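You operate a simulated robot arm through the tools that you are given. There is no shell and no other tool. Be economical: measure what you need, move in short steps, check, and stop when the job is done.

You are at the controls of a simulated robot arm. One attempt, no reset.

JOB
Take the coarse sieve on the steel table and put it away on the sieve bench.
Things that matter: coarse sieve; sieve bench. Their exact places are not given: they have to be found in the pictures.

Only the result counts: the job must be done as asked and must still hold three seconds after the hand-in. Knocking over, shifting, dropping, spilling or breaking anything else fails it.

ROBOT AND FRAMES
A 7-joint arm with a two-finger parallel gripper on a trunk, on a base that drives. Base frame: it is fixed to the floor where the robot stands at the start and does not move with it; the origin is under the middle of the robot, x ahead of it, y to its left, z up. Readings come in m, rad, newtons and seconds.
With the tool pointing down near the work surface it reaches from about 0.46 to 0.92 m from the robot's upright axis, wherever it stands. Its first joint turns from -2.007 to 2.007 rad. Places, roughly: sieve bench [2.3, 1.3, 0.8]. Payload 3.91 kg.
The tool frame sits at the grasp point between the pads (the TCP): z along the fingers, y along the line on which they close. The tips reach 0.03 m beyond it. Largest opening 0.11 m; finger width 0.02, thickness 0.01; the body of the gripper, 0.048 by 0.112 m, starts 0.055 m behind the TCP.
Orientation is told as [roll, pitch, yaw] about the base's x, y, z axes, in that order, counted from this pose: with the fingers straight down and closing along the base's y, the tool's x points along the base's -x, its y along +y and its z along -z.

CONTROLS
- The arm moves only by the tool apply_moves. Its argument "plan" is a list of rows, each an object (a shift or turn left out is 0, a gripper value left out holds the last) with "offset": the shift along the base's x, y, z in m, a list of three; "rot": the turn, a rotation vector about the base's x, y, z in rad, a list of three; "fingers": the finger opening in m, from 0 to 0.11. In form: [{"offset": [x, y, z], "rot": [ax, ay, az], "fingers": fingers}, ...]. A call has 1 to 20 rows; each row is the pose to reach, as a shift and turn from the pose commanded when the call began. Rows are played at 5 a second. More than 0.05 m and 0.15 rad between two rows, or a gripper value outside its range, and nothing of the call is played. A pose out of reach is approached as far as the arm can. The call stops where the force on the tool passes 40 N (or 10 N more than at its start, if that is more) or the arm is blocked; 0.2 s more then pass. The fingers move at their own pace (about 0.153 m/s each) and stop on an object; they squeeze with about 36 N. The grip force told is the motor's: it shows also when the fingers shut on nothing. Time passes only in rows, and 0.2 s behind the last, so rows that repeat a pose let the fingers close. The reply holds the time, the measured pose of the TCP, the force on the tool along the base axes, the opening and the grip force, in the units named above and with some noise.
- Cameras (640 x 400 px; columns grow to the right, rows downward): "scene" is now at [0.2194, 0.1574, 1.2725]; the picture's right is [-0.53, -0.85, 0.00], its down [-0.41, 0.26, -0.87] and it looks along [0.74, -0.47, -0.49] (base axes); focal length 296 px, centre (320, 200). "wrist" rides on the gripper at [0.072, 0.017, -0.103] in the tool frame; the picture's right is [-0.23, 0.97, 0.00], its down [-0.76, -0.18, -0.62] and it looks along [-0.61, -0.14, 0.78] (tool axes); focal length 222 px, centre (320, 200).
- grab_frame(camera): a new picture of that camera. The clock stands still meanwhile.
- slide_trunk(by): slides the trunk up (or, below 0, down) by that many m; the arm and the scene camera ride with it, the base frame stays. It gives what a move gives, with no picture.
- base_move(legs): drives the robot by 1 to 6 legs, each [ahead, left, turn to the left] in m, m and rad, along the robot's own axes; the way and the turn of a leg run together, so that a leg with both is an arc; at most 1.5 m and 3.142 rad a leg. The arm and the cameras ride along, it lands a little off, and it stops where it bumps. It gives what a move gives.
- head_to(pan, tilt): turns the head with the scene camera to pan (to the left, within 1.396 rad either way) and tilt (down, from -0.506 to 1.204), counted from straight ahead of the robot. It gives what a move gives.
- measure_at(camera, pixels): for up to 12 pixels [column, row] of the newest picture of that camera ("zoom" is the newest enlarged one), the place [x, y, z] in the base frame of the surface seen there, good to about 0.002 m. The clock stands still meanwhile.
- inspect(camera, box): a new picture of the part [left, top, right, bottom] of that camera's present view, enlarged. The clock stands still meanwhile.
- close_job(): hands the job in; it is judged then, once.

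Keep the steps short. Do not move on a guess: measure, check each grasp and each placing, and mend mistakes. In all there are 80 turns and 48 pictures (those below and enlarged ones count). Leave the gripper open and the arm clear of the work at the hand-in unless told otherwise, and finish with a single line.

The tools are called by a JSON object that holds its "method" and its "body". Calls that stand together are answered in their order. apply_moves: Moves the arm, as the interface text tells. Its arguments: {"type":"object","properties":{"plan":{"type":"array","items":{"type":"object","properties":{"offset":{"type":"array","items":{"type":"number"}},"rot":{"type":"array","items":{"type":"number"}},"fingers":{"type":"number"}}}}},"required":["plan"]} The other tools are called the same way: slide_trunk (by) slides the trunk up or down; base_move (legs) drives the base; head_to (pan, tilt) turns the head that bears the scene camera; grab_frame (camera) takes a picture; measure_at (camera, pixels) gives the place of the surface under pixels of a picture; inspect (camera, box) takes an enlarged picture of a part of a camera's view; close_job () hands the job in.

At the start:

```text
clock: 0.0
eef_pos: [0.6328, -0.2107, 0.9398]
tcp_rot: [0.0, 0.001, -0.001]
ft_force: [-0.3, 0.8, 0.5]
gripper_width: 0.1098
gripper_force: 0.0
trunk travel left (down, up): [-0.6, 0.39]
robot x, y, heading: [0.0012, 0.0009, -0.003]
head pan, tilt: [-0.564, 0.511]
```

scene: 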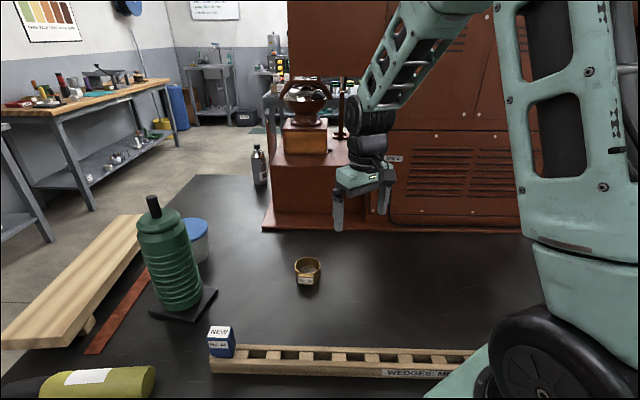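
wrist: 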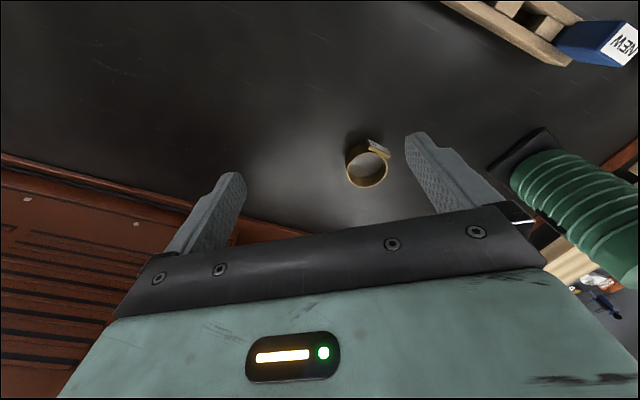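

I see a small brass ring at about (307,270) in the scene, with a label. I'll enlarge it and look at the bench on the left.

{"method": "inspect", "body": {"camera": "scene", "box": [257, 235, 357, 297]}}

{"method": "inspect", "body": {"camera": "wrist", "box": [320, 120, 420, 200]}}

{"method": "head_to", "body": {"pan": 0.5, "tilt": 0.35}}

{"method": "grab_frame", "body": {"camera": "scene"}}

```text
6.40 times, centred on (307, 266) of scene
```

zoom: 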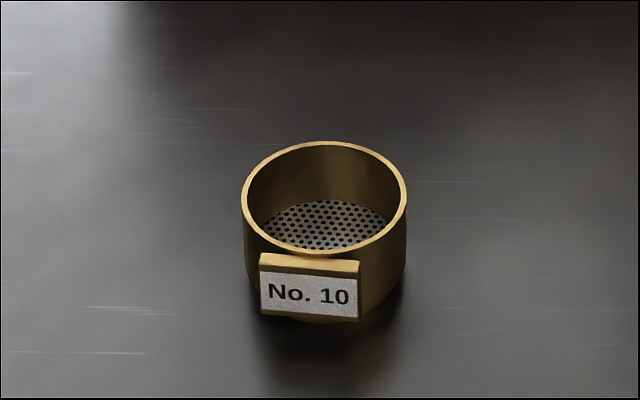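

```text
5.00 times, centred on (370, 160) of wrist
```

zoom: 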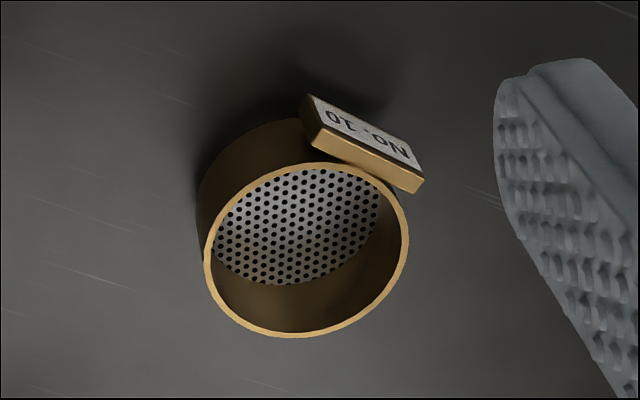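

```text
clock: 1.3
eef_pos: [0.6327, -0.2109, 0.94]
tcp_rot: [0.001, -0.002, 0.0]
ft_force: [-0.3, 0.4, -0.9]
gripper_width: 0.11
gripper_force: 0.0
trunk travel left (down, up): [-0.6, 0.39]
robot x, y, heading: [-0.0015, 0.0015, 0.002]
head pan, tilt: [0.499, 0.351]
```

```text
43 pictures are left
```

scene: 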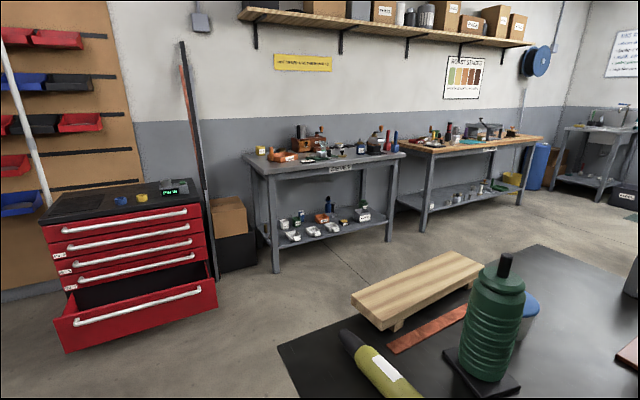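

Two benches in view: (320,165) and (465,150), both with label plates. I'll enlarge them and measure.

{"method": "inspect", "body": {"camera": "scene", "box": [235, 115, 415, 255]}}

{"method": "inspect", "body": {"camera": "scene", "box": [390, 110, 550, 215]}}

{"method": "measure_at", "body": {"camera": "scene", "pixels": [[255, 165], [330, 165], [395, 156], [440, 147], [520, 140], [275, 270], [388, 240], [422, 235], [450, 265], [400, 310], [540, 250], [280, 345]]}}

```text
2.86 times, centred on (325, 185) of scene
```

zoom: 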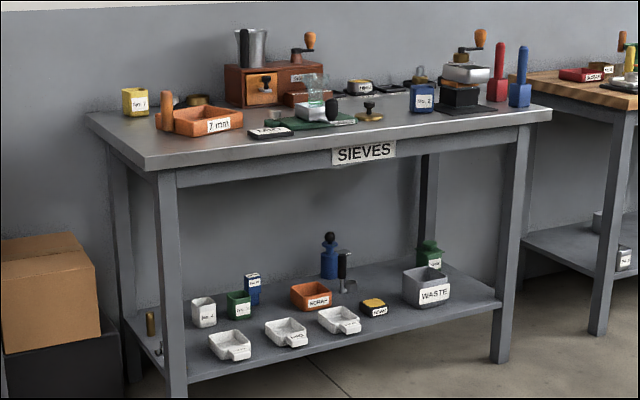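

```text
3.81 times, centred on (470, 162) of scene
```

zoom: 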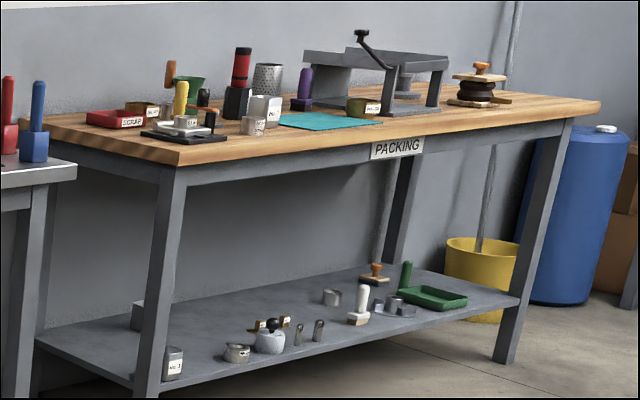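

```text
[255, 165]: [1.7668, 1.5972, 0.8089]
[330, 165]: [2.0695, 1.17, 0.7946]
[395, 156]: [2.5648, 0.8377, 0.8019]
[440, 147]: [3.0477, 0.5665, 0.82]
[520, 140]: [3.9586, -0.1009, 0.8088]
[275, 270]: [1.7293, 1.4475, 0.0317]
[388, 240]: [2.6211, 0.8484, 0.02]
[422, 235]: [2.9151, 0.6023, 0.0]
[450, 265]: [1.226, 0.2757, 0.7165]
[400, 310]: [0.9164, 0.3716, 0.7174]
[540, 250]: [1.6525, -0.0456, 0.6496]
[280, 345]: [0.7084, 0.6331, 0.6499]
```

The SIEVES bench is the left one; its top holds several items including a "2 mm" tray. Before grasping, I'll check the rest of the table for other sieves.

{"method": "head_to", "body": {"pan": -0.2, "tilt": 0.8}}

{"method": "grab_frame", "body": {"camera": "scene"}}

{"method": "measure_at", "body": {"camera": "wrist", "pixels": [[370, 170], [366, 187], [350, 172], [385, 165]]}}

```text
clock: 2.4
eef_pos: [0.6308, -0.2111, 0.9414]
tcp_rot: [0.001, 0.0, 0.0]
ft_force: [-0.6, 0.3, 0.0]
gripper_width: 0.1099
gripper_force: 0.2
trunk travel left (down, up): [-0.6, 0.39]
robot x, y, heading: [-0.0005, 0.0004, 0.002]
head pan, tilt: [-0.201, 0.799]
```

```text
40 pictures are left
```

scene: 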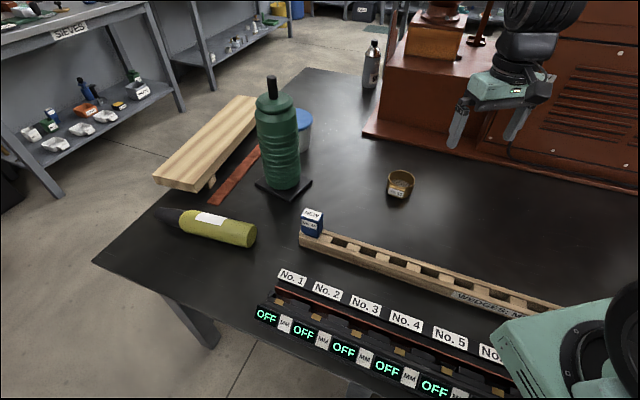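

```text
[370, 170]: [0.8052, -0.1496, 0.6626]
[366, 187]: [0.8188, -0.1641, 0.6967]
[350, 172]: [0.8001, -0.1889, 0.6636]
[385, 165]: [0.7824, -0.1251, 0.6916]
```

One sieve found. I'll enlarge and measure its rim, label and mesh, so as to pick the finger line.

{"method": "inspect", "body": {"camera": "scene", "box": [368, 160, 432, 200]}}

{"method": "measure_at", "body": {"camera": "zoom", "pixels": [[200, 140], [320, 108], [452, 150], [310, 180], [440, 165], [330, 220], [245, 290], [375, 320], [330, 270], [310, 335]]}}

```text
10.00 times, centred on (400, 180) of scene
```

zoom: 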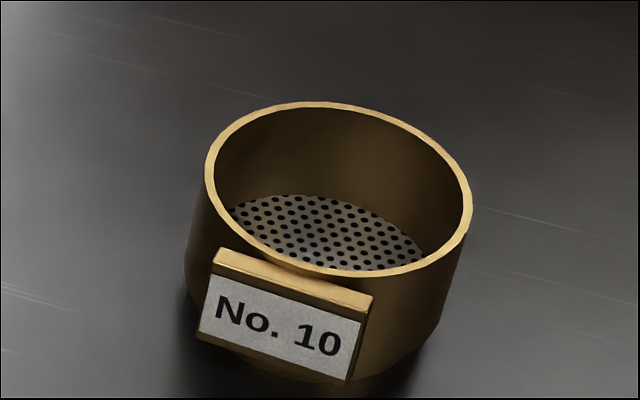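

```text
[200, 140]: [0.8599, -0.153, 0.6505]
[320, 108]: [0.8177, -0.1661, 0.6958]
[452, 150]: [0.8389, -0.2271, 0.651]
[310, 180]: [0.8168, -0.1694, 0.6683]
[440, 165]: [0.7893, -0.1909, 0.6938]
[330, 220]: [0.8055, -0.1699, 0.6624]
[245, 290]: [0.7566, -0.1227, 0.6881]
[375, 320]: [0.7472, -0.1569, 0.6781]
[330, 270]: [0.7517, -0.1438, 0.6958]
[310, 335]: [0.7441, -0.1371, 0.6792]
```

I need more accurate rim points.

{"method": "measure_at", "body": {"camera": "zoom", "pixels": [[209, 170], [240, 122], [300, 104], [360, 109], [420, 138], [455, 170], [467, 200], [460, 235], [420, 265], [260, 245], [225, 255], [365, 298]]}}

```text
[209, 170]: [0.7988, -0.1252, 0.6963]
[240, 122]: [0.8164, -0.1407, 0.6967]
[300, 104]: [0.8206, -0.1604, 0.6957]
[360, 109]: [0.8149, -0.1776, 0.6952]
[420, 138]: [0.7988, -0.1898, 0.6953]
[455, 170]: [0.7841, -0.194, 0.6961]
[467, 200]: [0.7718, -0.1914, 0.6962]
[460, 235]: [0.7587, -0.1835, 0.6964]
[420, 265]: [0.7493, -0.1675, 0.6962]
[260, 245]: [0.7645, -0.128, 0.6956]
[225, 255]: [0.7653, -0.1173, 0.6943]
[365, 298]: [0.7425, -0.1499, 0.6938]
```

Rim centre is about (0.7845, -0.158), radius 0.037, top z 0.696; the label faces (-0.78, +0.62). I'll close across that direction (yaw -0.66), moving first to a hover above it.

{"method": "apply_moves", "body": {"plan": [{"offset": [0.03, 0.01, 0], "rot": [0, 0, -0.13]}, {"offset": [0.06, 0.02, 0], "rot": [0, 0, -0.26]}, {"offset": [0.09, 0.03, 0], "rot": [0, 0, -0.39]}, {"offset": [0.12, 0.042, -0.03], "rot": [0, 0, -0.53]}, {"offset": [0.1525, 0.053, -0.06], "rot": [0, 0, -0.66]}, {"offset": [0.1525, 0.053, -0.1], "rot": [0, 0, -0.66]}, {"offset": [0.1525, 0.053, -0.14], "rot": [0, 0, -0.66]}, {"offset": [0.1525, 0.053, -0.14], "rot": [0, 0, -0.66]}]}}

{"method": "grab_frame", "body": {"camera": "wrist"}}

{"method": "grab_frame", "body": {"camera": "scene"}}

```text
clock: 4.2
eef_pos: [0.785, -0.1582, 0.8001]
tcp_rot: [0.001, 0.001, -0.663]
ft_force: [0.2, -0.2, 0.0]
gripper_width: 0.1098
gripper_force: 0.1
trunk travel left (down, up): [-0.6, 0.39]
robot x, y, heading: [-0.003, -0.006, 0.003]
head pan, tilt: [-0.201, 0.799]
```

```text
38 pictures are left
```

wrist: 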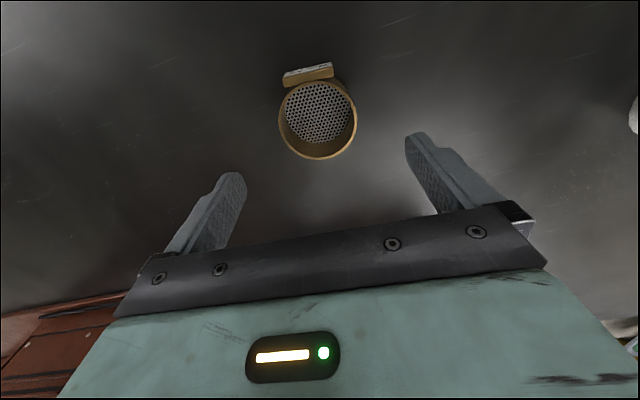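

```text
37 pictures are left
```

scene: 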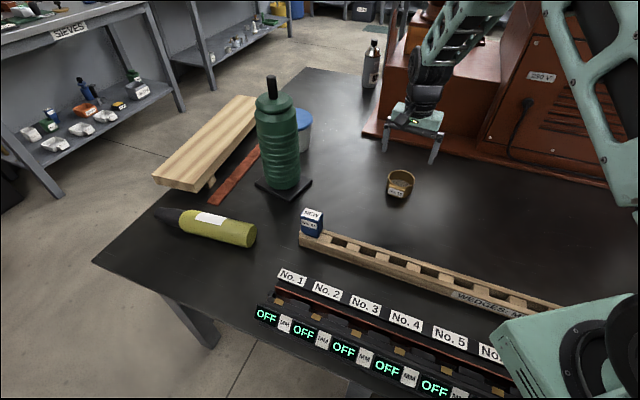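

Hover looks right. A quick rim check from the wrist picture.

{"method": "measure_at", "body": {"camera": "wrist", "pixels": [[279, 123], [357, 120], [318, 158], [345, 146], [318, 115]]}}

```text
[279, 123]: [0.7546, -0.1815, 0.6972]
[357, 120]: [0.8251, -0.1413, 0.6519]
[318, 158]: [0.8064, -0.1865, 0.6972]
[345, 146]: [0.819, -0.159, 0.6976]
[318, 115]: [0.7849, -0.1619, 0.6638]
```

Centre confirmed. Descending to z ≈ 0.687, then closing.

{"method": "apply_moves", "body": {"plan": [{"offset": [0, 0, -0.04]}, {"offset": [0, 0, -0.08]}, {"offset": [0, 0, -0.1]}, {"offset": [0, 0, -0.113]}, {"offset": [0, 0, -0.113]}, {"offset": [0, 0, -0.113], "fingers": 0.06}, {"offset": [0, 0, -0.113], "fingers": 0.06}, {"offset": [0, 0, -0.113], "fingers": 0.06}]}}

{"method": "grab_frame", "body": {"camera": "wrist"}}

```text
clock: 6.0
eef_pos: [0.7845, -0.1576, 0.6883]
tcp_rot: [0.001, 0.0, -0.66]
ft_force: [0.7, -0.1, 0.0]
gripper_width: 0.0805
gripper_force: 35.8
trunk travel left (down, up): [-0.6, 0.39]
robot x, y, heading: [-0.0, 0.002, 0.0]
head pan, tilt: [-0.201, 0.799]
```

```text
36 pictures are left
```

wrist: 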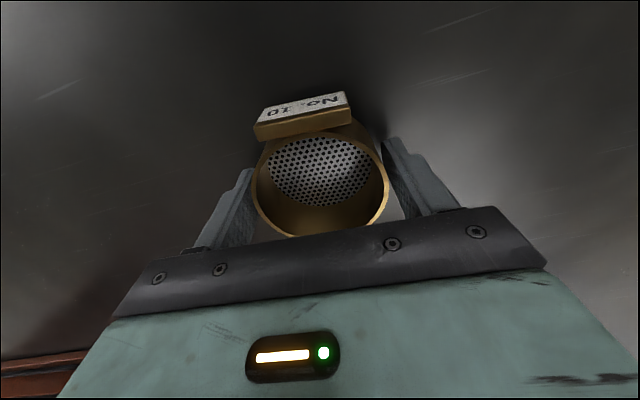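

Gripped (opening 0.0805, force 36 N). Lifting straight up and drawing back.

{"method": "apply_moves", "body": {"plan": [{"offset": [0, 0, 0.03]}, {"offset": [0, 0, 0.07]}, {"offset": [0, 0, 0.11]}, {"offset": [0, 0, 0.15]}, {"offset": [0, 0, 0.19]}, {"offset": [0, 0, 0.23]}, {"offset": [0, 0, 0.27]}, {"offset": [-0.03, -0.01, 0.3]}, {"offset": [-0.07, -0.02, 0.3]}, {"offset": [-0.11, -0.03, 0.3]}, {"offset": [-0.15, -0.04, 0.3]}, {"offset": [-0.15, -0.04, 0.3]}]}}

{"method": "head_to", "body": {"pan": 0.3, "tilt": 0.7}}

{"method": "grab_frame", "body": {"camera": "wrist"}}

{"method": "grab_frame", "body": {"camera": "scene"}}

```text
clock: 8.6
eef_pos: [0.6334, -0.1981, 0.9879]
tcp_rot: [0.0, 0.0, -0.659]
ft_force: [-0.8, 0.8, -1.2]
gripper_width: 0.0808
gripper_force: 36.6
trunk travel left (down, up): [-0.6, 0.39]
robot x, y, heading: [0.0014, 0.0025, -0.002]
head pan, tilt: [-0.201, 0.799]
```

```text
clock: 9.5
eef_pos: [0.6346, -0.1981, 0.9875]
tcp_rot: [0.0, 0.001, -0.661]
ft_force: [-0.3, 0.4, -0.5]
gripper_width: 0.0805
gripper_force: 35.8
trunk travel left (down, up): [-0.6, 0.39]
robot x, y, heading: [0.0017, -0.0025, -0.002]
head pan, tilt: [0.3, 0.7]
```

```text
35 pictures are left
```

wrist: 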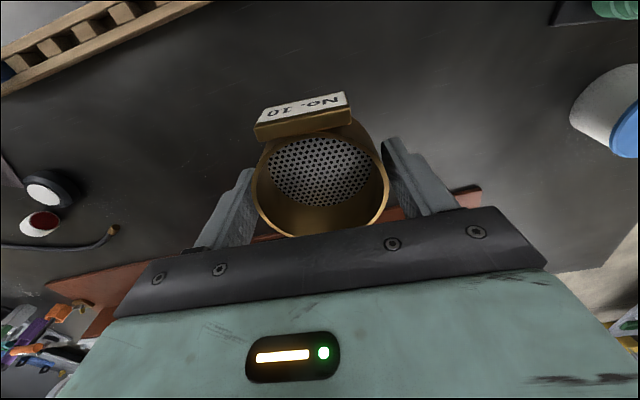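

```text
34 pictures are left
```

scene: 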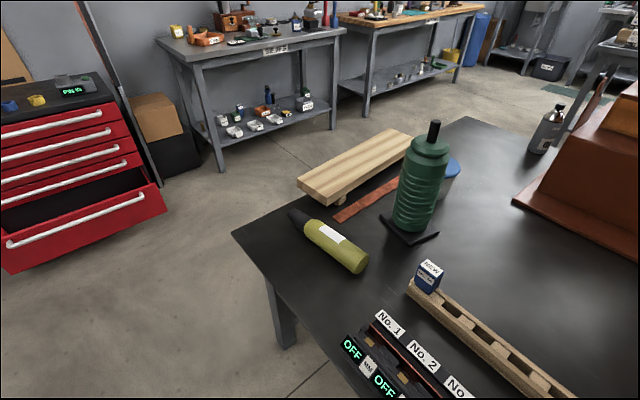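

Sieve is held. Now I measure the table edge, drawer cabinet and bench corners to plan the drive.

{"method": "measure_at", "body": {"camera": "scene", "pixels": [[238, 233], [320, 192], [300, 188], [407, 137], [465, 119], [290, 345], [160, 205], [220, 168], [160, 45], [342, 31], [332, 128], [200, 62]]}}

{"method": "inspect", "body": {"camera": "scene", "box": [150, 0, 350, 125]}}

```text
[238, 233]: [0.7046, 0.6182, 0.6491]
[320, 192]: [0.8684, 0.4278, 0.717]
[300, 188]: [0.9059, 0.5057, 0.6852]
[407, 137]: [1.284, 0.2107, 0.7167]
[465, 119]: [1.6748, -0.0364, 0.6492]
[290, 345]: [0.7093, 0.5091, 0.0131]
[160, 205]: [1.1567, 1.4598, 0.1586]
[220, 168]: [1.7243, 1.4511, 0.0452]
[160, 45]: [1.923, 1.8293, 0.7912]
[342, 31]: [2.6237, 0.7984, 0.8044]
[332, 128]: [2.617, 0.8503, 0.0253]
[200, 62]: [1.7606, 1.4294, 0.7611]
```

```text
3.20 times, centred on (250, 62) of scene
```

zoom: 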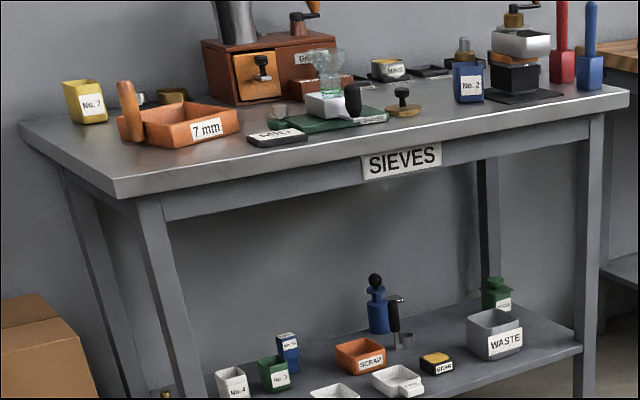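

The sieve bench front edge and table edge run parallel with a ~1.2 m aisle. I'll check the robot's left side and near the table edge before driving.

{"method": "measure_at", "body": {"camera": "scene", "pixels": [[434, 122], [262, 277], [330, 350], [12, 270], [165, 212], [2, 130], [105, 105], [300, 215], [560, 105]]}}

{"method": "head_to", "body": {"pan": 1.39, "tilt": 0.7}}

{"method": "grab_frame", "body": {"camera": "scene"}}

```text
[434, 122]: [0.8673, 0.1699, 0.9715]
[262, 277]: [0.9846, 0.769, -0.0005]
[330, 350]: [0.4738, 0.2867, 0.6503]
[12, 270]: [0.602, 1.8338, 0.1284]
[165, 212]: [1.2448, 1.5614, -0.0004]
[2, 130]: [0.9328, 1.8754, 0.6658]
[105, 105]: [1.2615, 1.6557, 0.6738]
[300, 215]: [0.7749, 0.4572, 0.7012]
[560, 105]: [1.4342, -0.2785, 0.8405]
```

```text
clock: 10.8
eef_pos: [0.6341, -0.1985, 0.9876]
tcp_rot: [0.0, 0.001, -0.659]
ft_force: [1.1, 0.3, -0.9]
gripper_width: 0.0804
gripper_force: 35.9
trunk travel left (down, up): [-0.6, 0.39]
robot x, y, heading: [0.0019, -0.0022, -0.0]
head pan, tilt: [1.389, 0.7]
```

```text
32 pictures are left
```

scene: 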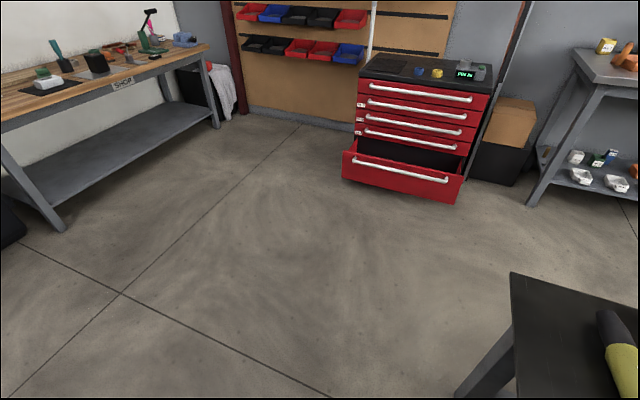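

Open floor to the left. Canister top is at z 0.97, so I raise the trunk 0.2 m, then drive left around the table corner in two stages.

{"method": "slide_trunk", "body": {"by": 0.2}}

{"method": "base_move", "body": {"legs": [[0, 1.2, 0], [1.2, -0.25, 0]]}}

{"method": "head_to", "body": {"pan": 0.2, "tilt": 0.6}}

{"method": "grab_frame", "body": {"camera": "scene"}}

```text
clock: 13.0
eef_pos: [0.635, -0.1987, 1.1878]
tcp_rot: [0.001, 0.0, -0.658]
ft_force: [0.5, 0.3, -2.0]
gripper_width: 0.0807
gripper_force: 35.8
trunk travel left (down, up): [-0.8, 0.19]
robot x, y, heading: [-0.001, 0.0021, -0.003]
head pan, tilt: [1.389, 0.7]
```

```text
clock: 24.9
eef_pos: [1.8271, 0.7593, 1.1872]
tcp_rot: [0.0, 0.002, -0.659]
ft_force: [-0.6, 0.3, -1.0]
gripper_width: 0.0806
gripper_force: 36.1
trunk travel left (down, up): [-0.8, 0.19]
robot x, y, heading: [1.1955, 0.9529, 0.002]
head pan, tilt: [1.389, 0.7]
```

```text
clock: 26.3
eef_pos: [1.8279, 0.7601, 1.188]
tcp_rot: [0.0, -0.001, -0.659]
ft_force: [-0.6, -0.3, -1.7]
gripper_width: 0.0807
gripper_force: 36.3
trunk travel left (down, up): [-0.8, 0.19]
robot x, y, heading: [1.1889, 0.9558, 0.008]
head pan, tilt: [0.201, 0.6]
```

```text
31 pictures are left
```

scene: 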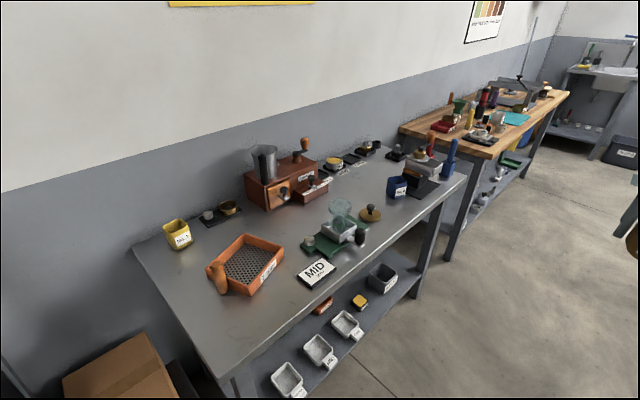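

Now I have a good view of the bench top: a "MID" plate at (317,270), dark pads along the back at (222,213), (335,163), (355,158), (370,148). I'll enlarge these.

{"method": "inspect", "body": {"camera": "scene", "box": [140, 190, 300, 300]}}

{"method": "inspect", "body": {"camera": "scene", "box": [290, 130, 470, 250]}}

{"method": "inspect", "body": {"camera": "scene", "box": [290, 190, 390, 290]}}

```text
3.64 times, centred on (220, 245) of scene
```

zoom: 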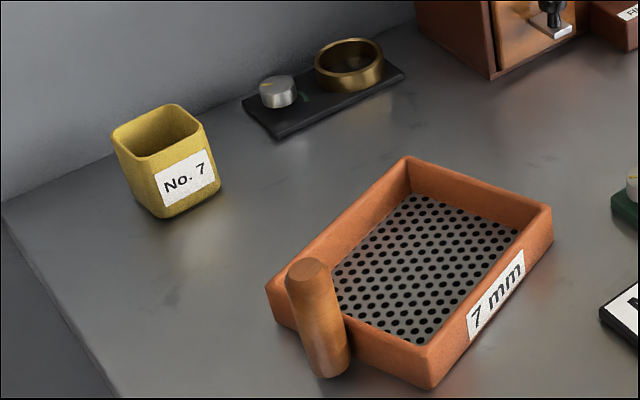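

```text
3.33 times, centred on (380, 190) of scene
```

zoom: 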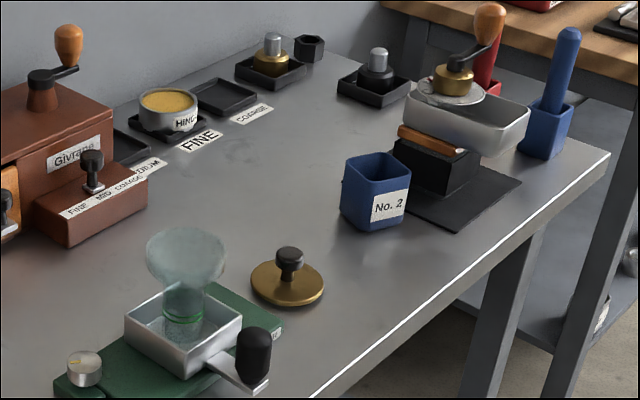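

```text
4.00 times, centred on (340, 240) of scene
```

zoom: 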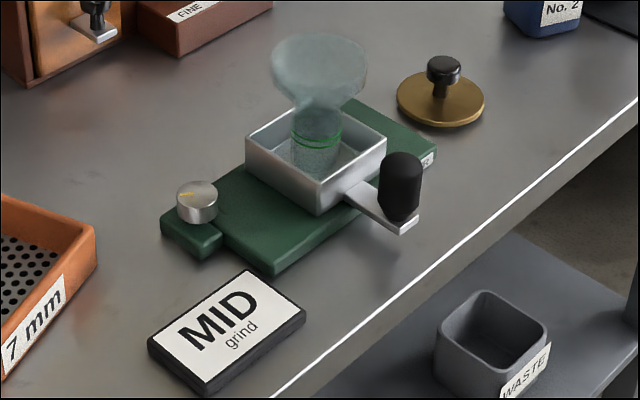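

There are shallow square trays at the back, labelled (something), FINE and COARSE; the COARSE one near (357,158) is empty: that's the sieve's place. I'll enlarge and measure it.

{"method": "inspect", "body": {"camera": "scene", "box": [310, 135, 390, 185]}}

{"method": "measure_at", "body": {"camera": "zoom", "pixels": [[380, 190], [300, 190], [375, 150], [465, 185], [385, 235], [425, 235], [180, 145], [320, 100]]}}

```text
8.00 times, centred on (350, 160) of scene
```

zoom: 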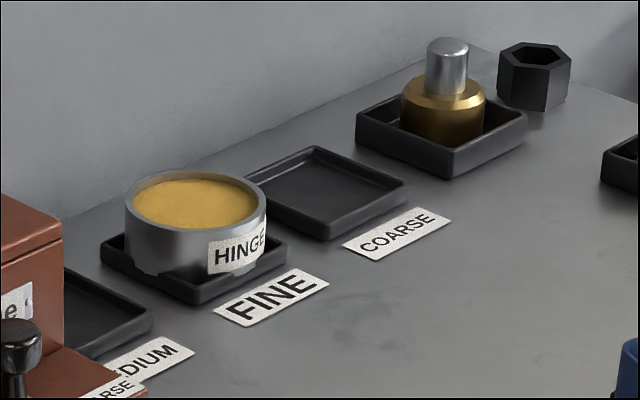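

```text
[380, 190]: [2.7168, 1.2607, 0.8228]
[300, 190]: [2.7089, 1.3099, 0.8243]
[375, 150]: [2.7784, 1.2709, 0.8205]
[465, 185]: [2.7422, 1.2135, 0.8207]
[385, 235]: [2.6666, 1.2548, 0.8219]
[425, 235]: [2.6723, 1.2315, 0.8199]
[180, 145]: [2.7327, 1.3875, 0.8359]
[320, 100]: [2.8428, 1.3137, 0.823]
```

The COARSE tray is centred near (2.71, 1.29). Next: drive along the aisle and turn to face the bench.

{"method": "base_move", "body": {"legs": [[0.81, -0.545, 0], [0, 0, 0.94]]}}

{"method": "head_to", "body": {"pan": 0.0, "tilt": 0.6}}

{"method": "grab_frame", "body": {"camera": "scene"}}

```text
clock: 33.8
eef_pos: [2.5317, 0.8244, 1.1872]
tcp_rot: [0.002, 0.0, 0.297]
ft_force: [0.4, 0.0, -1.1]
gripper_width: 0.0805
gripper_force: 35.9
trunk travel left (down, up): [-0.8, 0.19]
robot x, y, heading: [2.0088, 0.42, 0.96]
head pan, tilt: [0.201, 0.6]
```

```text
clock: 34.5
eef_pos: [2.5332, 0.8245, 1.1869]
tcp_rot: [0.001, 0.0, 0.298]
ft_force: [-0.4, 0.2, -0.9]
gripper_width: 0.0807
gripper_force: 35.9
trunk travel left (down, up): [-0.8, 0.19]
robot x, y, heading: [2.0051, 0.4155, 0.961]
head pan, tilt: [0.0, 0.6]
```

```text
26 pictures are left
```

scene: 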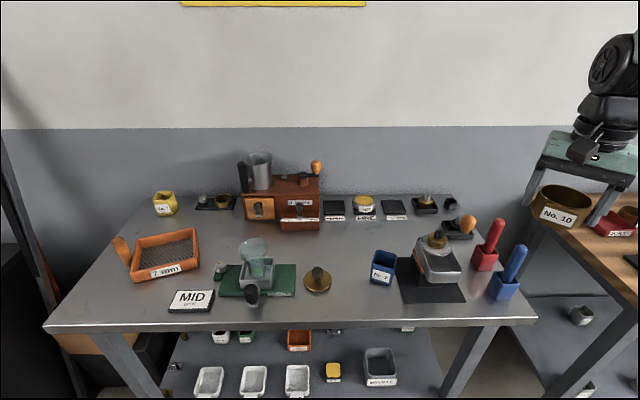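

Facing the bench. I see three trays MEDIUM (333,207), FINE (363,205), COARSE (394,206). Enlarging.

{"method": "inspect", "body": {"camera": "scene", "box": [314, 180, 484, 286]}}

{"method": "inspect", "body": {"camera": "scene", "box": [318, 185, 418, 225]}}

```text
3.76 times, centred on (399, 233) of scene
```

zoom: 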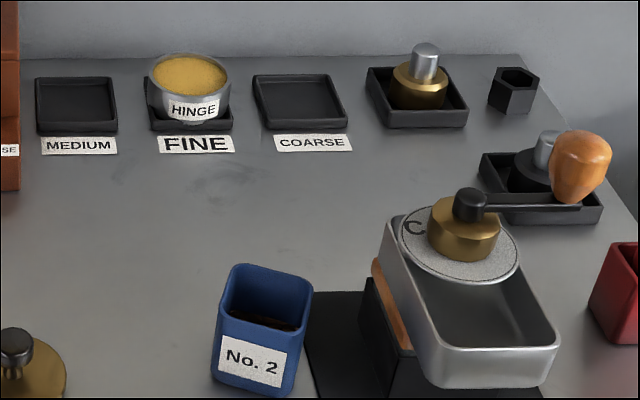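

```text
6.40 times, centred on (368, 205) of scene
```

zoom: 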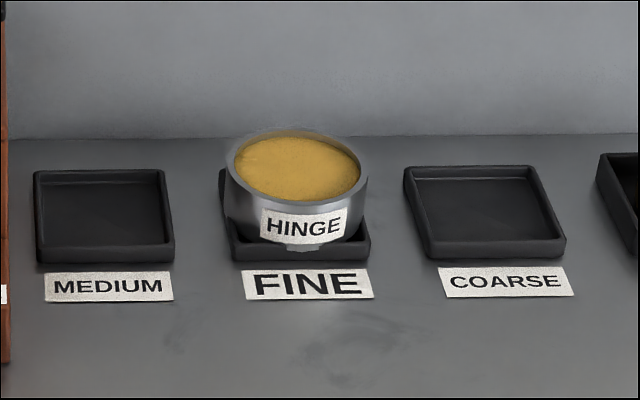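

Measuring the COARSE tray corners, floor, and neighbours.

{"method": "measure_at", "body": {"camera": "zoom", "pixels": [[408, 170], [530, 169], [428, 245], [560, 243], [423, 185], [523, 183], [438, 232], [548, 230], [485, 205], [365, 180], [600, 165], [300, 170]]}}

{"method": "measure_at", "body": {"camera": "scene", "pixels": [[470, 222], [436, 238], [425, 195], [316, 165], [365, 199], [520, 250], [498, 225], [257, 155], [381, 252]]}}

```text
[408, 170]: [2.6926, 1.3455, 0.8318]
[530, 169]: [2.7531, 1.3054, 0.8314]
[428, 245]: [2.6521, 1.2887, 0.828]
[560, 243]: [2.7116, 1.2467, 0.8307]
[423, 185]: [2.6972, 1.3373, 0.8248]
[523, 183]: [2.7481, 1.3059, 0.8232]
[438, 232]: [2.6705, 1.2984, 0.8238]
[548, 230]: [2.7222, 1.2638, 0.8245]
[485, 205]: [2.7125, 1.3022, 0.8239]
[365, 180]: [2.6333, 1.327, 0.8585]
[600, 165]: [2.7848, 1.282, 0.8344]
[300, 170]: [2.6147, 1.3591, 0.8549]
```

```text
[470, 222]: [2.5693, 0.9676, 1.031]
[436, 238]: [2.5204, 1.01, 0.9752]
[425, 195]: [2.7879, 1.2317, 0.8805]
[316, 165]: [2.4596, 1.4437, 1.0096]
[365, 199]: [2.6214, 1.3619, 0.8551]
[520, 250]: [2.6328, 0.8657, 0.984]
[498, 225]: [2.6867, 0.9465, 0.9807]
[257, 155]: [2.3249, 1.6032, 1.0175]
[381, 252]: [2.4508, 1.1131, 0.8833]
```

The tray is about 0.072 m outside, ~0.062 inside; the sieve body is ~0.078. I'll look at the sieve's underside for a narrower foot.

{"method": "inspect", "body": {"camera": "scene", "box": [510, 165, 630, 240]}}

{"method": "measure_at", "body": {"camera": "zoom", "pixels": [[120, 180], [440, 200], [150, 240], [250, 265], [350, 290], [200, 320], [290, 330], [150, 310], [360, 310], [250, 130]]}}

```text
5.33 times, centred on (570, 202) of scene
```

zoom: 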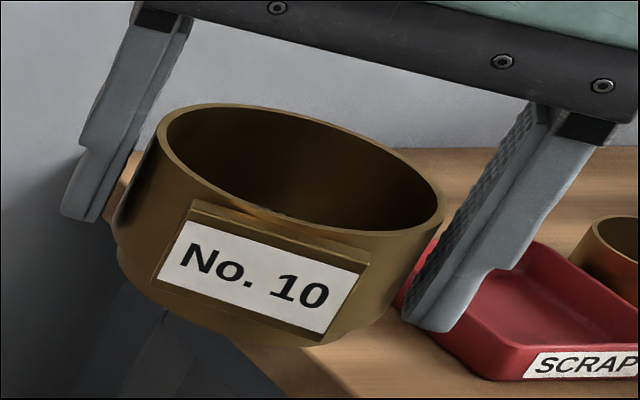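

```text
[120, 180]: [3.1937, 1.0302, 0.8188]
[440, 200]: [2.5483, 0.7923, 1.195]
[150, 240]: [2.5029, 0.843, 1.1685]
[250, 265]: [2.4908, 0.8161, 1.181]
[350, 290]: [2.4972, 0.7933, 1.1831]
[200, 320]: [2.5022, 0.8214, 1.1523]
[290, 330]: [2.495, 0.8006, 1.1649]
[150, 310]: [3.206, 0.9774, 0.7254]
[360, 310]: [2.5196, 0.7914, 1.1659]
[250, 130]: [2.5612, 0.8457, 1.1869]
```

The sieve has a narrower foot that nests in the tray. I'll drive ahead 0.32 m (sieve bottom z 1.15 clears the tallest bench item, 1.03).

{"method": "base_move", "body": {"legs": [[0.32, 0, 0]]}}

{"method": "head_to", "body": {"pan": -0.08, "tilt": 0.75}}

{"method": "grab_frame", "body": {"camera": "scene"}}

```text
clock: 36.6
eef_pos: [2.7156, 1.0833, 1.1885]
tcp_rot: [0.0, 0.001, 0.298]
ft_force: [0.3, 0.4, -0.7]
gripper_width: 0.0805
gripper_force: 36.0
trunk travel left (down, up): [-0.8, 0.19]
robot x, y, heading: [2.1885, 0.6777, 0.96]
head pan, tilt: [0.0, 0.6]
```

```text
clock: 37.3
eef_pos: [2.7163, 1.0829, 1.1877]
tcp_rot: [-0.002, 0.0, 0.297]
ft_force: [-0.5, 0.1, -1.8]
gripper_width: 0.0805
gripper_force: 35.7
trunk travel left (down, up): [-0.8, 0.19]
robot x, y, heading: [2.189, 0.6783, 0.957]
head pan, tilt: [-0.08, 0.75]
```

```text
22 pictures are left
```

scene: 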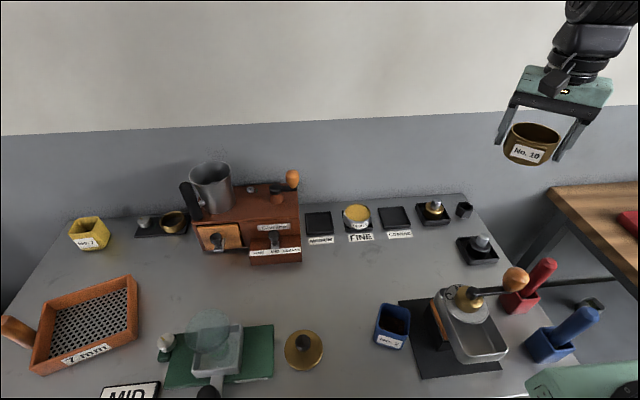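

Enlarging the COARSE tray at (395,216) for precise corners.

{"method": "inspect", "body": {"camera": "scene", "box": [363, 196, 427, 236]}}

```text
10.00 times, centred on (395, 216) of scene
```

zoom: 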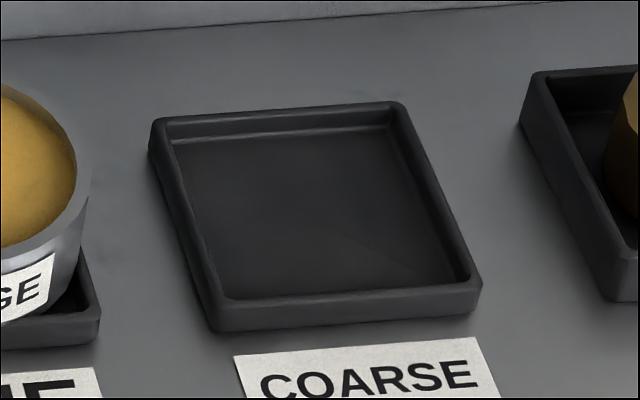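

{"method": "measure_at", "body": {"camera": "zoom", "pixels": [[160, 125], [393, 108], [216, 304], [475, 284], [280, 113], [345, 294], [188, 215], [433, 195], [155, 180], [310, 210], [70, 170], [535, 110]]}}

{"method": "measure_at", "body": {"camera": "zoom", "pixels": [[178, 140], [388, 128], [300, 133], [196, 215], [425, 197], [213, 295], [468, 278], [345, 286], [300, 20], [15, 160]]}}

```text
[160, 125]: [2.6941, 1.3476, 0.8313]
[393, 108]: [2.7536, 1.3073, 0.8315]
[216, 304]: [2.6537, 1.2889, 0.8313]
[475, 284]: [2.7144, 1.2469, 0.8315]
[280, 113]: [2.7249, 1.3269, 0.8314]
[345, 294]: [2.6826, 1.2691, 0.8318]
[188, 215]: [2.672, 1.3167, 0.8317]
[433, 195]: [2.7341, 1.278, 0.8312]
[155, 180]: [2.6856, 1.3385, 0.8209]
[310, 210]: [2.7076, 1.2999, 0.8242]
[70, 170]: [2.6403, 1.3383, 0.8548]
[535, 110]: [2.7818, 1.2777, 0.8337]
```

```text
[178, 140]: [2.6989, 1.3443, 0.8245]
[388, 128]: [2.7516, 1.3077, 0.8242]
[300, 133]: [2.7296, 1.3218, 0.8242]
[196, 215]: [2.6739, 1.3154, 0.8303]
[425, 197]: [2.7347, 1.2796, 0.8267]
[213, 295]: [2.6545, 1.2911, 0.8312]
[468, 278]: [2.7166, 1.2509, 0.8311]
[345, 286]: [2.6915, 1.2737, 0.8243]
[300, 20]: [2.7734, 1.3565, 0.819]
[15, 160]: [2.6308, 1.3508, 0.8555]
```

Tray centre (2.7036, 1.2977), floor z 0.824, rim 0.8315. Now I check the sieve's centre relative to the TCP with the wrist camera.

{"method": "inspect", "body": {"camera": "wrist", "box": [240, 80, 400, 250]}}

```text
2.35 times, centred on (320, 165) of wrist
```

zoom: 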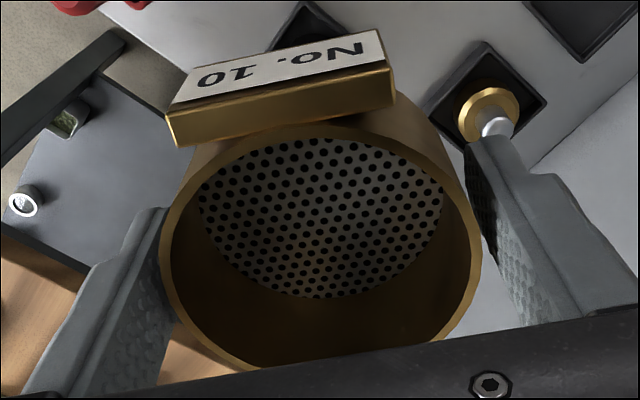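

{"method": "measure_at", "body": {"camera": "zoom", "pixels": [[166, 235], [180, 195], [250, 148], [320, 130], [400, 136], [450, 175], [475, 215], [476, 265], [440, 325], [185, 310], [225, 355], [168, 265]]}}

```text
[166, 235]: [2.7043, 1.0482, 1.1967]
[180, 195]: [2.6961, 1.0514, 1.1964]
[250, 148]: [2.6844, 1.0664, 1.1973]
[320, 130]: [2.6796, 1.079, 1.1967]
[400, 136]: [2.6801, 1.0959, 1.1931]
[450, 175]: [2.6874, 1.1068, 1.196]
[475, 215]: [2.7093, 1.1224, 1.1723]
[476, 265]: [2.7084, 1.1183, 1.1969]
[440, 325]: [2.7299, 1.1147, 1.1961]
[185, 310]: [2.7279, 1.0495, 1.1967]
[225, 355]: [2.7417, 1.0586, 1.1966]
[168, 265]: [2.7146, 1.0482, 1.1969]
```

Sieve centre is within ~1 mm of the TCP. Moving over the tray at height, then down to about 0.06 m above it.

{"method": "apply_moves", "body": {"plan": [{"offset": [-0.002, 0.036, 0]}, {"offset": [-0.004, 0.072, 0]}, {"offset": [-0.006, 0.108, 0]}, {"offset": [-0.008, 0.144, 0]}, {"offset": [-0.01, 0.18, 0]}, {"offset": [-0.0114, 0.2148, 0]}, {"offset": [-0.0114, 0.2148, -0.045]}, {"offset": [-0.0114, 0.2148, -0.09]}, {"offset": [-0.0114, 0.2148, -0.135]}, {"offset": [-0.0114, 0.2148, -0.18]}, {"offset": [-0.0114, 0.2148, -0.22]}, {"offset": [-0.0114, 0.2148, -0.26]}, {"offset": [-0.0114, 0.2148, -0.275]}, {"offset": [-0.0114, 0.2148, -0.275]}]}}

{"method": "inspect", "body": {"camera": "scene", "box": [315, 140, 475, 240]}}

{"method": "grab_frame", "body": {"camera": "wrist"}}

```text
clock: 40.3
eef_pos: [2.7045, 1.2979, 0.9111]
tcp_rot: [0.0, 0.001, 0.296]
ft_force: [0.0, -0.3, -1.1]
gripper_width: 0.0803
gripper_force: 36.3
trunk travel left (down, up): [-0.8, 0.19]
robot x, y, heading: [2.1881, 0.6794, 0.959]
head pan, tilt: [-0.08, 0.75]
```

```text
4.00 times, centred on (395, 190) of scene
```

zoom: 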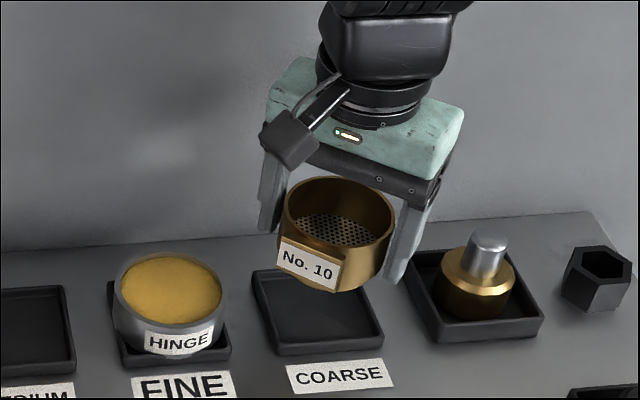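

```text
18 pictures are left
```

wrist: 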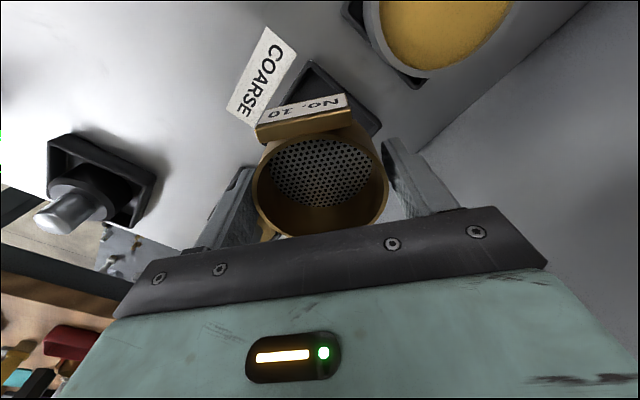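

Over the tray with clear neighbours. Lowering to just above seating (z ≈ 0.864) and reading the force.

{"method": "apply_moves", "body": {"plan": [{"offset": [0, 0, -0.02]}, {"offset": [0, 0, -0.035]}, {"offset": [0, 0, -0.042]}, {"offset": [0, 0, -0.046]}, {"offset": [0, 0, -0.046]}]}}

{"method": "inspect", "body": {"camera": "scene", "box": [347, 175, 443, 235]}}

```text
clock: 41.5
eef_pos: [2.7015, 1.2976, 0.8667]
tcp_rot: [0.002, -0.001, 0.297]
ft_force: [-0.2, -0.8, 0.1]
gripper_width: 0.0806
gripper_force: 36.3
trunk travel left (down, up): [-0.8, 0.19]
robot x, y, heading: [2.188, 0.6779, 0.954]
head pan, tilt: [-0.08, 0.75]
```

```text
6.67 times, centred on (395, 205) of scene
```

zoom: 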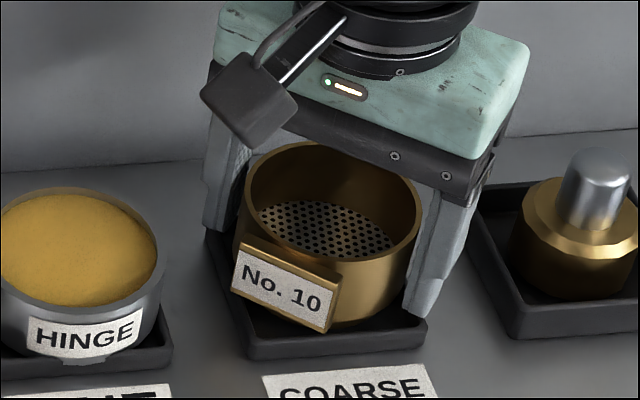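

Reading the pose once more with a null row, then a slow final lowering.

{"method": "apply_moves", "body": {"plan": [{"offset": [0, 0, 0]}]}}

{"method": "apply_moves", "body": {"plan": [{"offset": [0, 0, -0.002]}, {"offset": [0, 0, -0.002]}]}}

```text
clock: 41.9
eef_pos: [2.7044, 1.2974, 0.8671]
tcp_rot: [0.0, -0.001, 0.297]
ft_force: [-0.5, -0.1, -0.6]
gripper_width: 0.0805
gripper_force: 36.1
trunk travel left (down, up): [-0.8, 0.19]
robot x, y, heading: [2.1835, 0.6783, 0.954]
head pan, tilt: [-0.08, 0.75]
```

```text
clock: 42.5
eef_pos: [2.7039, 1.2963, 0.8644]
tcp_rot: [0.0, 0.0, 0.298]
ft_force: [-1.0, -0.4, -0.5]
gripper_width: 0.0806
gripper_force: 36.6
trunk travel left (down, up): [-0.8, 0.19]
robot x, y, heading: [2.1889, 0.6785, 0.953]
head pan, tilt: [-0.08, 0.75]
```

No contact yet; lowering in millimetre steps.

{"method": "apply_moves", "body": {"plan": [{"offset": [0, 0, -0.001]}, {"offset": [0, 0, -0.002]}, {"offset": [0, 0, -0.002]}]}}

{"method": "apply_moves", "body": {"plan": [{"offset": [0, 0, -0.001]}, {"offset": [0, 0, -0.001]}]}}

```text
clock: 43.3
eef_pos: [2.7041, 1.2983, 0.8628]
tcp_rot: [0.001, -0.001, 0.297]
ft_force: [-0.1, -0.6, -0.6]
gripper_width: 0.0803
gripper_force: 35.8
trunk travel left (down, up): [-0.8, 0.19]
robot x, y, heading: [2.1871, 0.6785, 0.956]
head pan, tilt: [-0.08, 0.75]
```

```text
clock: 43.9
eef_pos: [2.704, 1.298, 0.8614]
tcp_rot: [-0.001, -0.001, 0.297]
ft_force: [-0.4, -2.1, 2.8]
gripper_width: 0.0809
gripper_force: 35.5
trunk travel left (down, up): [-0.8, 0.19]
robot x, y, heading: [2.1872, 0.6786, 0.958]
head pan, tilt: [-0.08, 0.75]
```

Contact at the expected floor height (force +2.8 N). Opening the fingers gently to 0.096.

{"method": "apply_moves", "body": {"plan": [{"fingers": 0.084}, {"fingers": 0.09}, {"fingers": 0.096}, {"fingers": 0.096}]}}

{"method": "inspect", "body": {"camera": "scene", "box": [347, 175, 443, 235]}}

```text
clock: 44.9
eef_pos: [2.7042, 1.2984, 0.8611]
tcp_rot: [-0.001, 0.0, 0.298]
ft_force: [2.2, -0.8, 4.7]
gripper_width: 0.096
gripper_force: 0.0
trunk travel left (down, up): [-0.8, 0.19]
robot x, y, heading: [2.1872, 0.6803, 0.955]
head pan, tilt: [-0.08, 0.75]
```

```text
6.67 times, centred on (395, 205) of scene
```

zoom: 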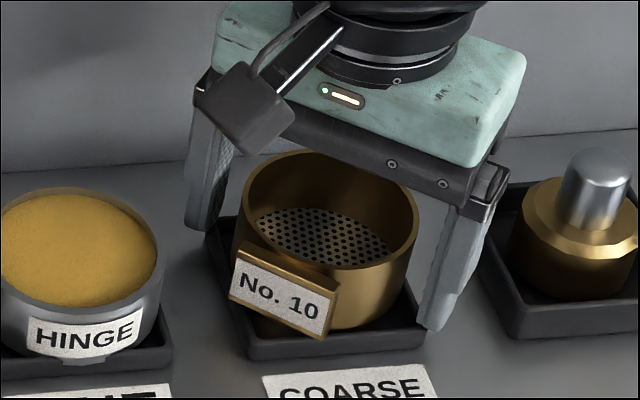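

Released; the fingers may lightly touch the tray rim. Lifting straight up slowly, then well clear.

{"method": "apply_moves", "body": {"plan": [{"offset": [0, 0, 0.005]}, {"offset": [0, 0, 0.02]}, {"offset": [0, 0, 0.05]}, {"offset": [0, 0, 0.09]}, {"offset": [0, 0, 0.13]}, {"offset": [0, 0, 0.17]}, {"offset": [0, 0, 0.21]}, {"offset": [0, 0, 0.25]}, {"offset": [0, 0, 0.29]}, {"offset": [0, 0, 0.325]}, {"offset": [0.002, -0.04, 0.325]}, {"offset": [0.004, -0.08, 0.325]}, {"offset": [0.006, -0.12, 0.325]}, {"offset": [0.008, -0.16, 0.325]}, {"offset": [0.01, -0.2, 0.325], "fingers": 0.11}, {"offset": [0.01, -0.2, 0.325]}]}}

{"method": "inspect", "body": {"camera": "scene", "box": [347, 175, 443, 235]}}

{"method": "grab_frame", "body": {"camera": "scene"}}

```text
clock: 48.3
eef_pos: [2.7145, 1.0957, 1.189]
tcp_rot: [0.002, -0.001, 0.298]
ft_force: [-0.2, 0.5, -0.6]
gripper_width: 0.1098
gripper_force: 0.0
trunk travel left (down, up): [-0.8, 0.19]
robot x, y, heading: [2.1913, 0.6806, 0.956]
head pan, tilt: [-0.08, 0.75]
```

```text
6.67 times, centred on (395, 205) of scene
```

zoom: 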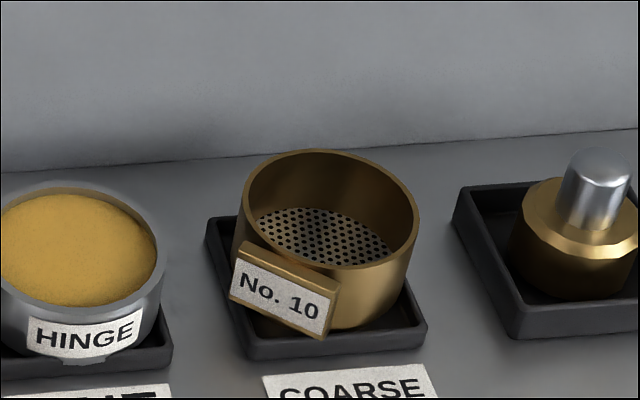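

```text
14 pictures are left
```

scene: 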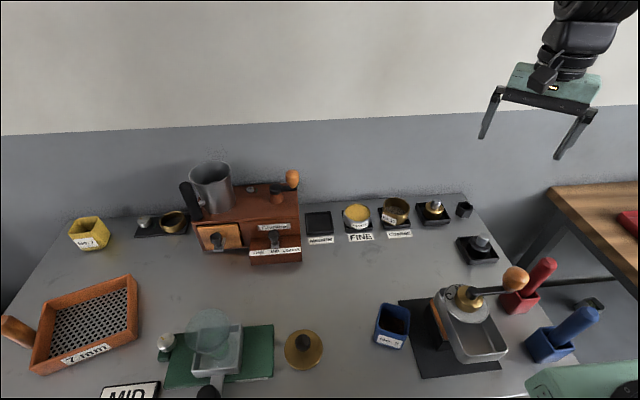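

Now I check that the sieve is level and inside the tray: rim heights all round, and tray corners.

{"method": "inspect", "body": {"camera": "scene", "box": [363, 190, 427, 230]}}

{"method": "measure_at", "body": {"camera": "zoom", "pixels": [[320, 53], [210, 110], [420, 130], [330, 218], [225, 75], [405, 90], [380, 210], [475, 345], [216, 365]]}}

```text
10.00 times, centred on (395, 210) of scene
```

zoom: 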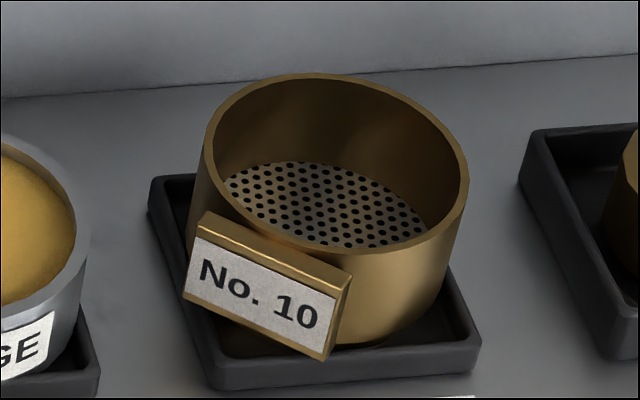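

```text
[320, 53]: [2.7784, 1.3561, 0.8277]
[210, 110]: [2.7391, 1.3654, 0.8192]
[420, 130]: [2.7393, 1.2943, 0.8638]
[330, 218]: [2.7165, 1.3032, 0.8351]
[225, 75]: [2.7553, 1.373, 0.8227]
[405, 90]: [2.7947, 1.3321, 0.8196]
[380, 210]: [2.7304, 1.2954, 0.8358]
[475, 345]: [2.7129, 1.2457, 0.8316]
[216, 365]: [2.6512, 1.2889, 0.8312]
```

{"method": "measure_at", "body": {"camera": "zoom", "pixels": [[310, 76], [212, 140], [380, 90], [464, 175], [445, 225], [400, 245], [330, 247], [240, 100], [474, 345], [159, 180]]}}

```text
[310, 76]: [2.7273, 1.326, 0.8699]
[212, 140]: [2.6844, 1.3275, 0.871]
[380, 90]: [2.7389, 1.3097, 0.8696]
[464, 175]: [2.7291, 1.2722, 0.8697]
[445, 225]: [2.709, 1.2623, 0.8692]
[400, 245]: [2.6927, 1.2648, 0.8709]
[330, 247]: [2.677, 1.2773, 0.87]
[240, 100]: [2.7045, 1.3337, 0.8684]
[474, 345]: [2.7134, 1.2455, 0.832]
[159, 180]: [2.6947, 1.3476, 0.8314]
```

The rim is level at z 0.870, which is the tray floor plus the sieve's height. The tray and its neighbours haven't moved, the gripper is open and the arm is clear, so I'm handing in.

{"method": "close_job", "body": {}}

```text
The job is handed in.
```

The coarse sieve (No. 10) is seated level in the COARSE tray on the sieve bench, nothing else was seen to move, and the job is handed in.
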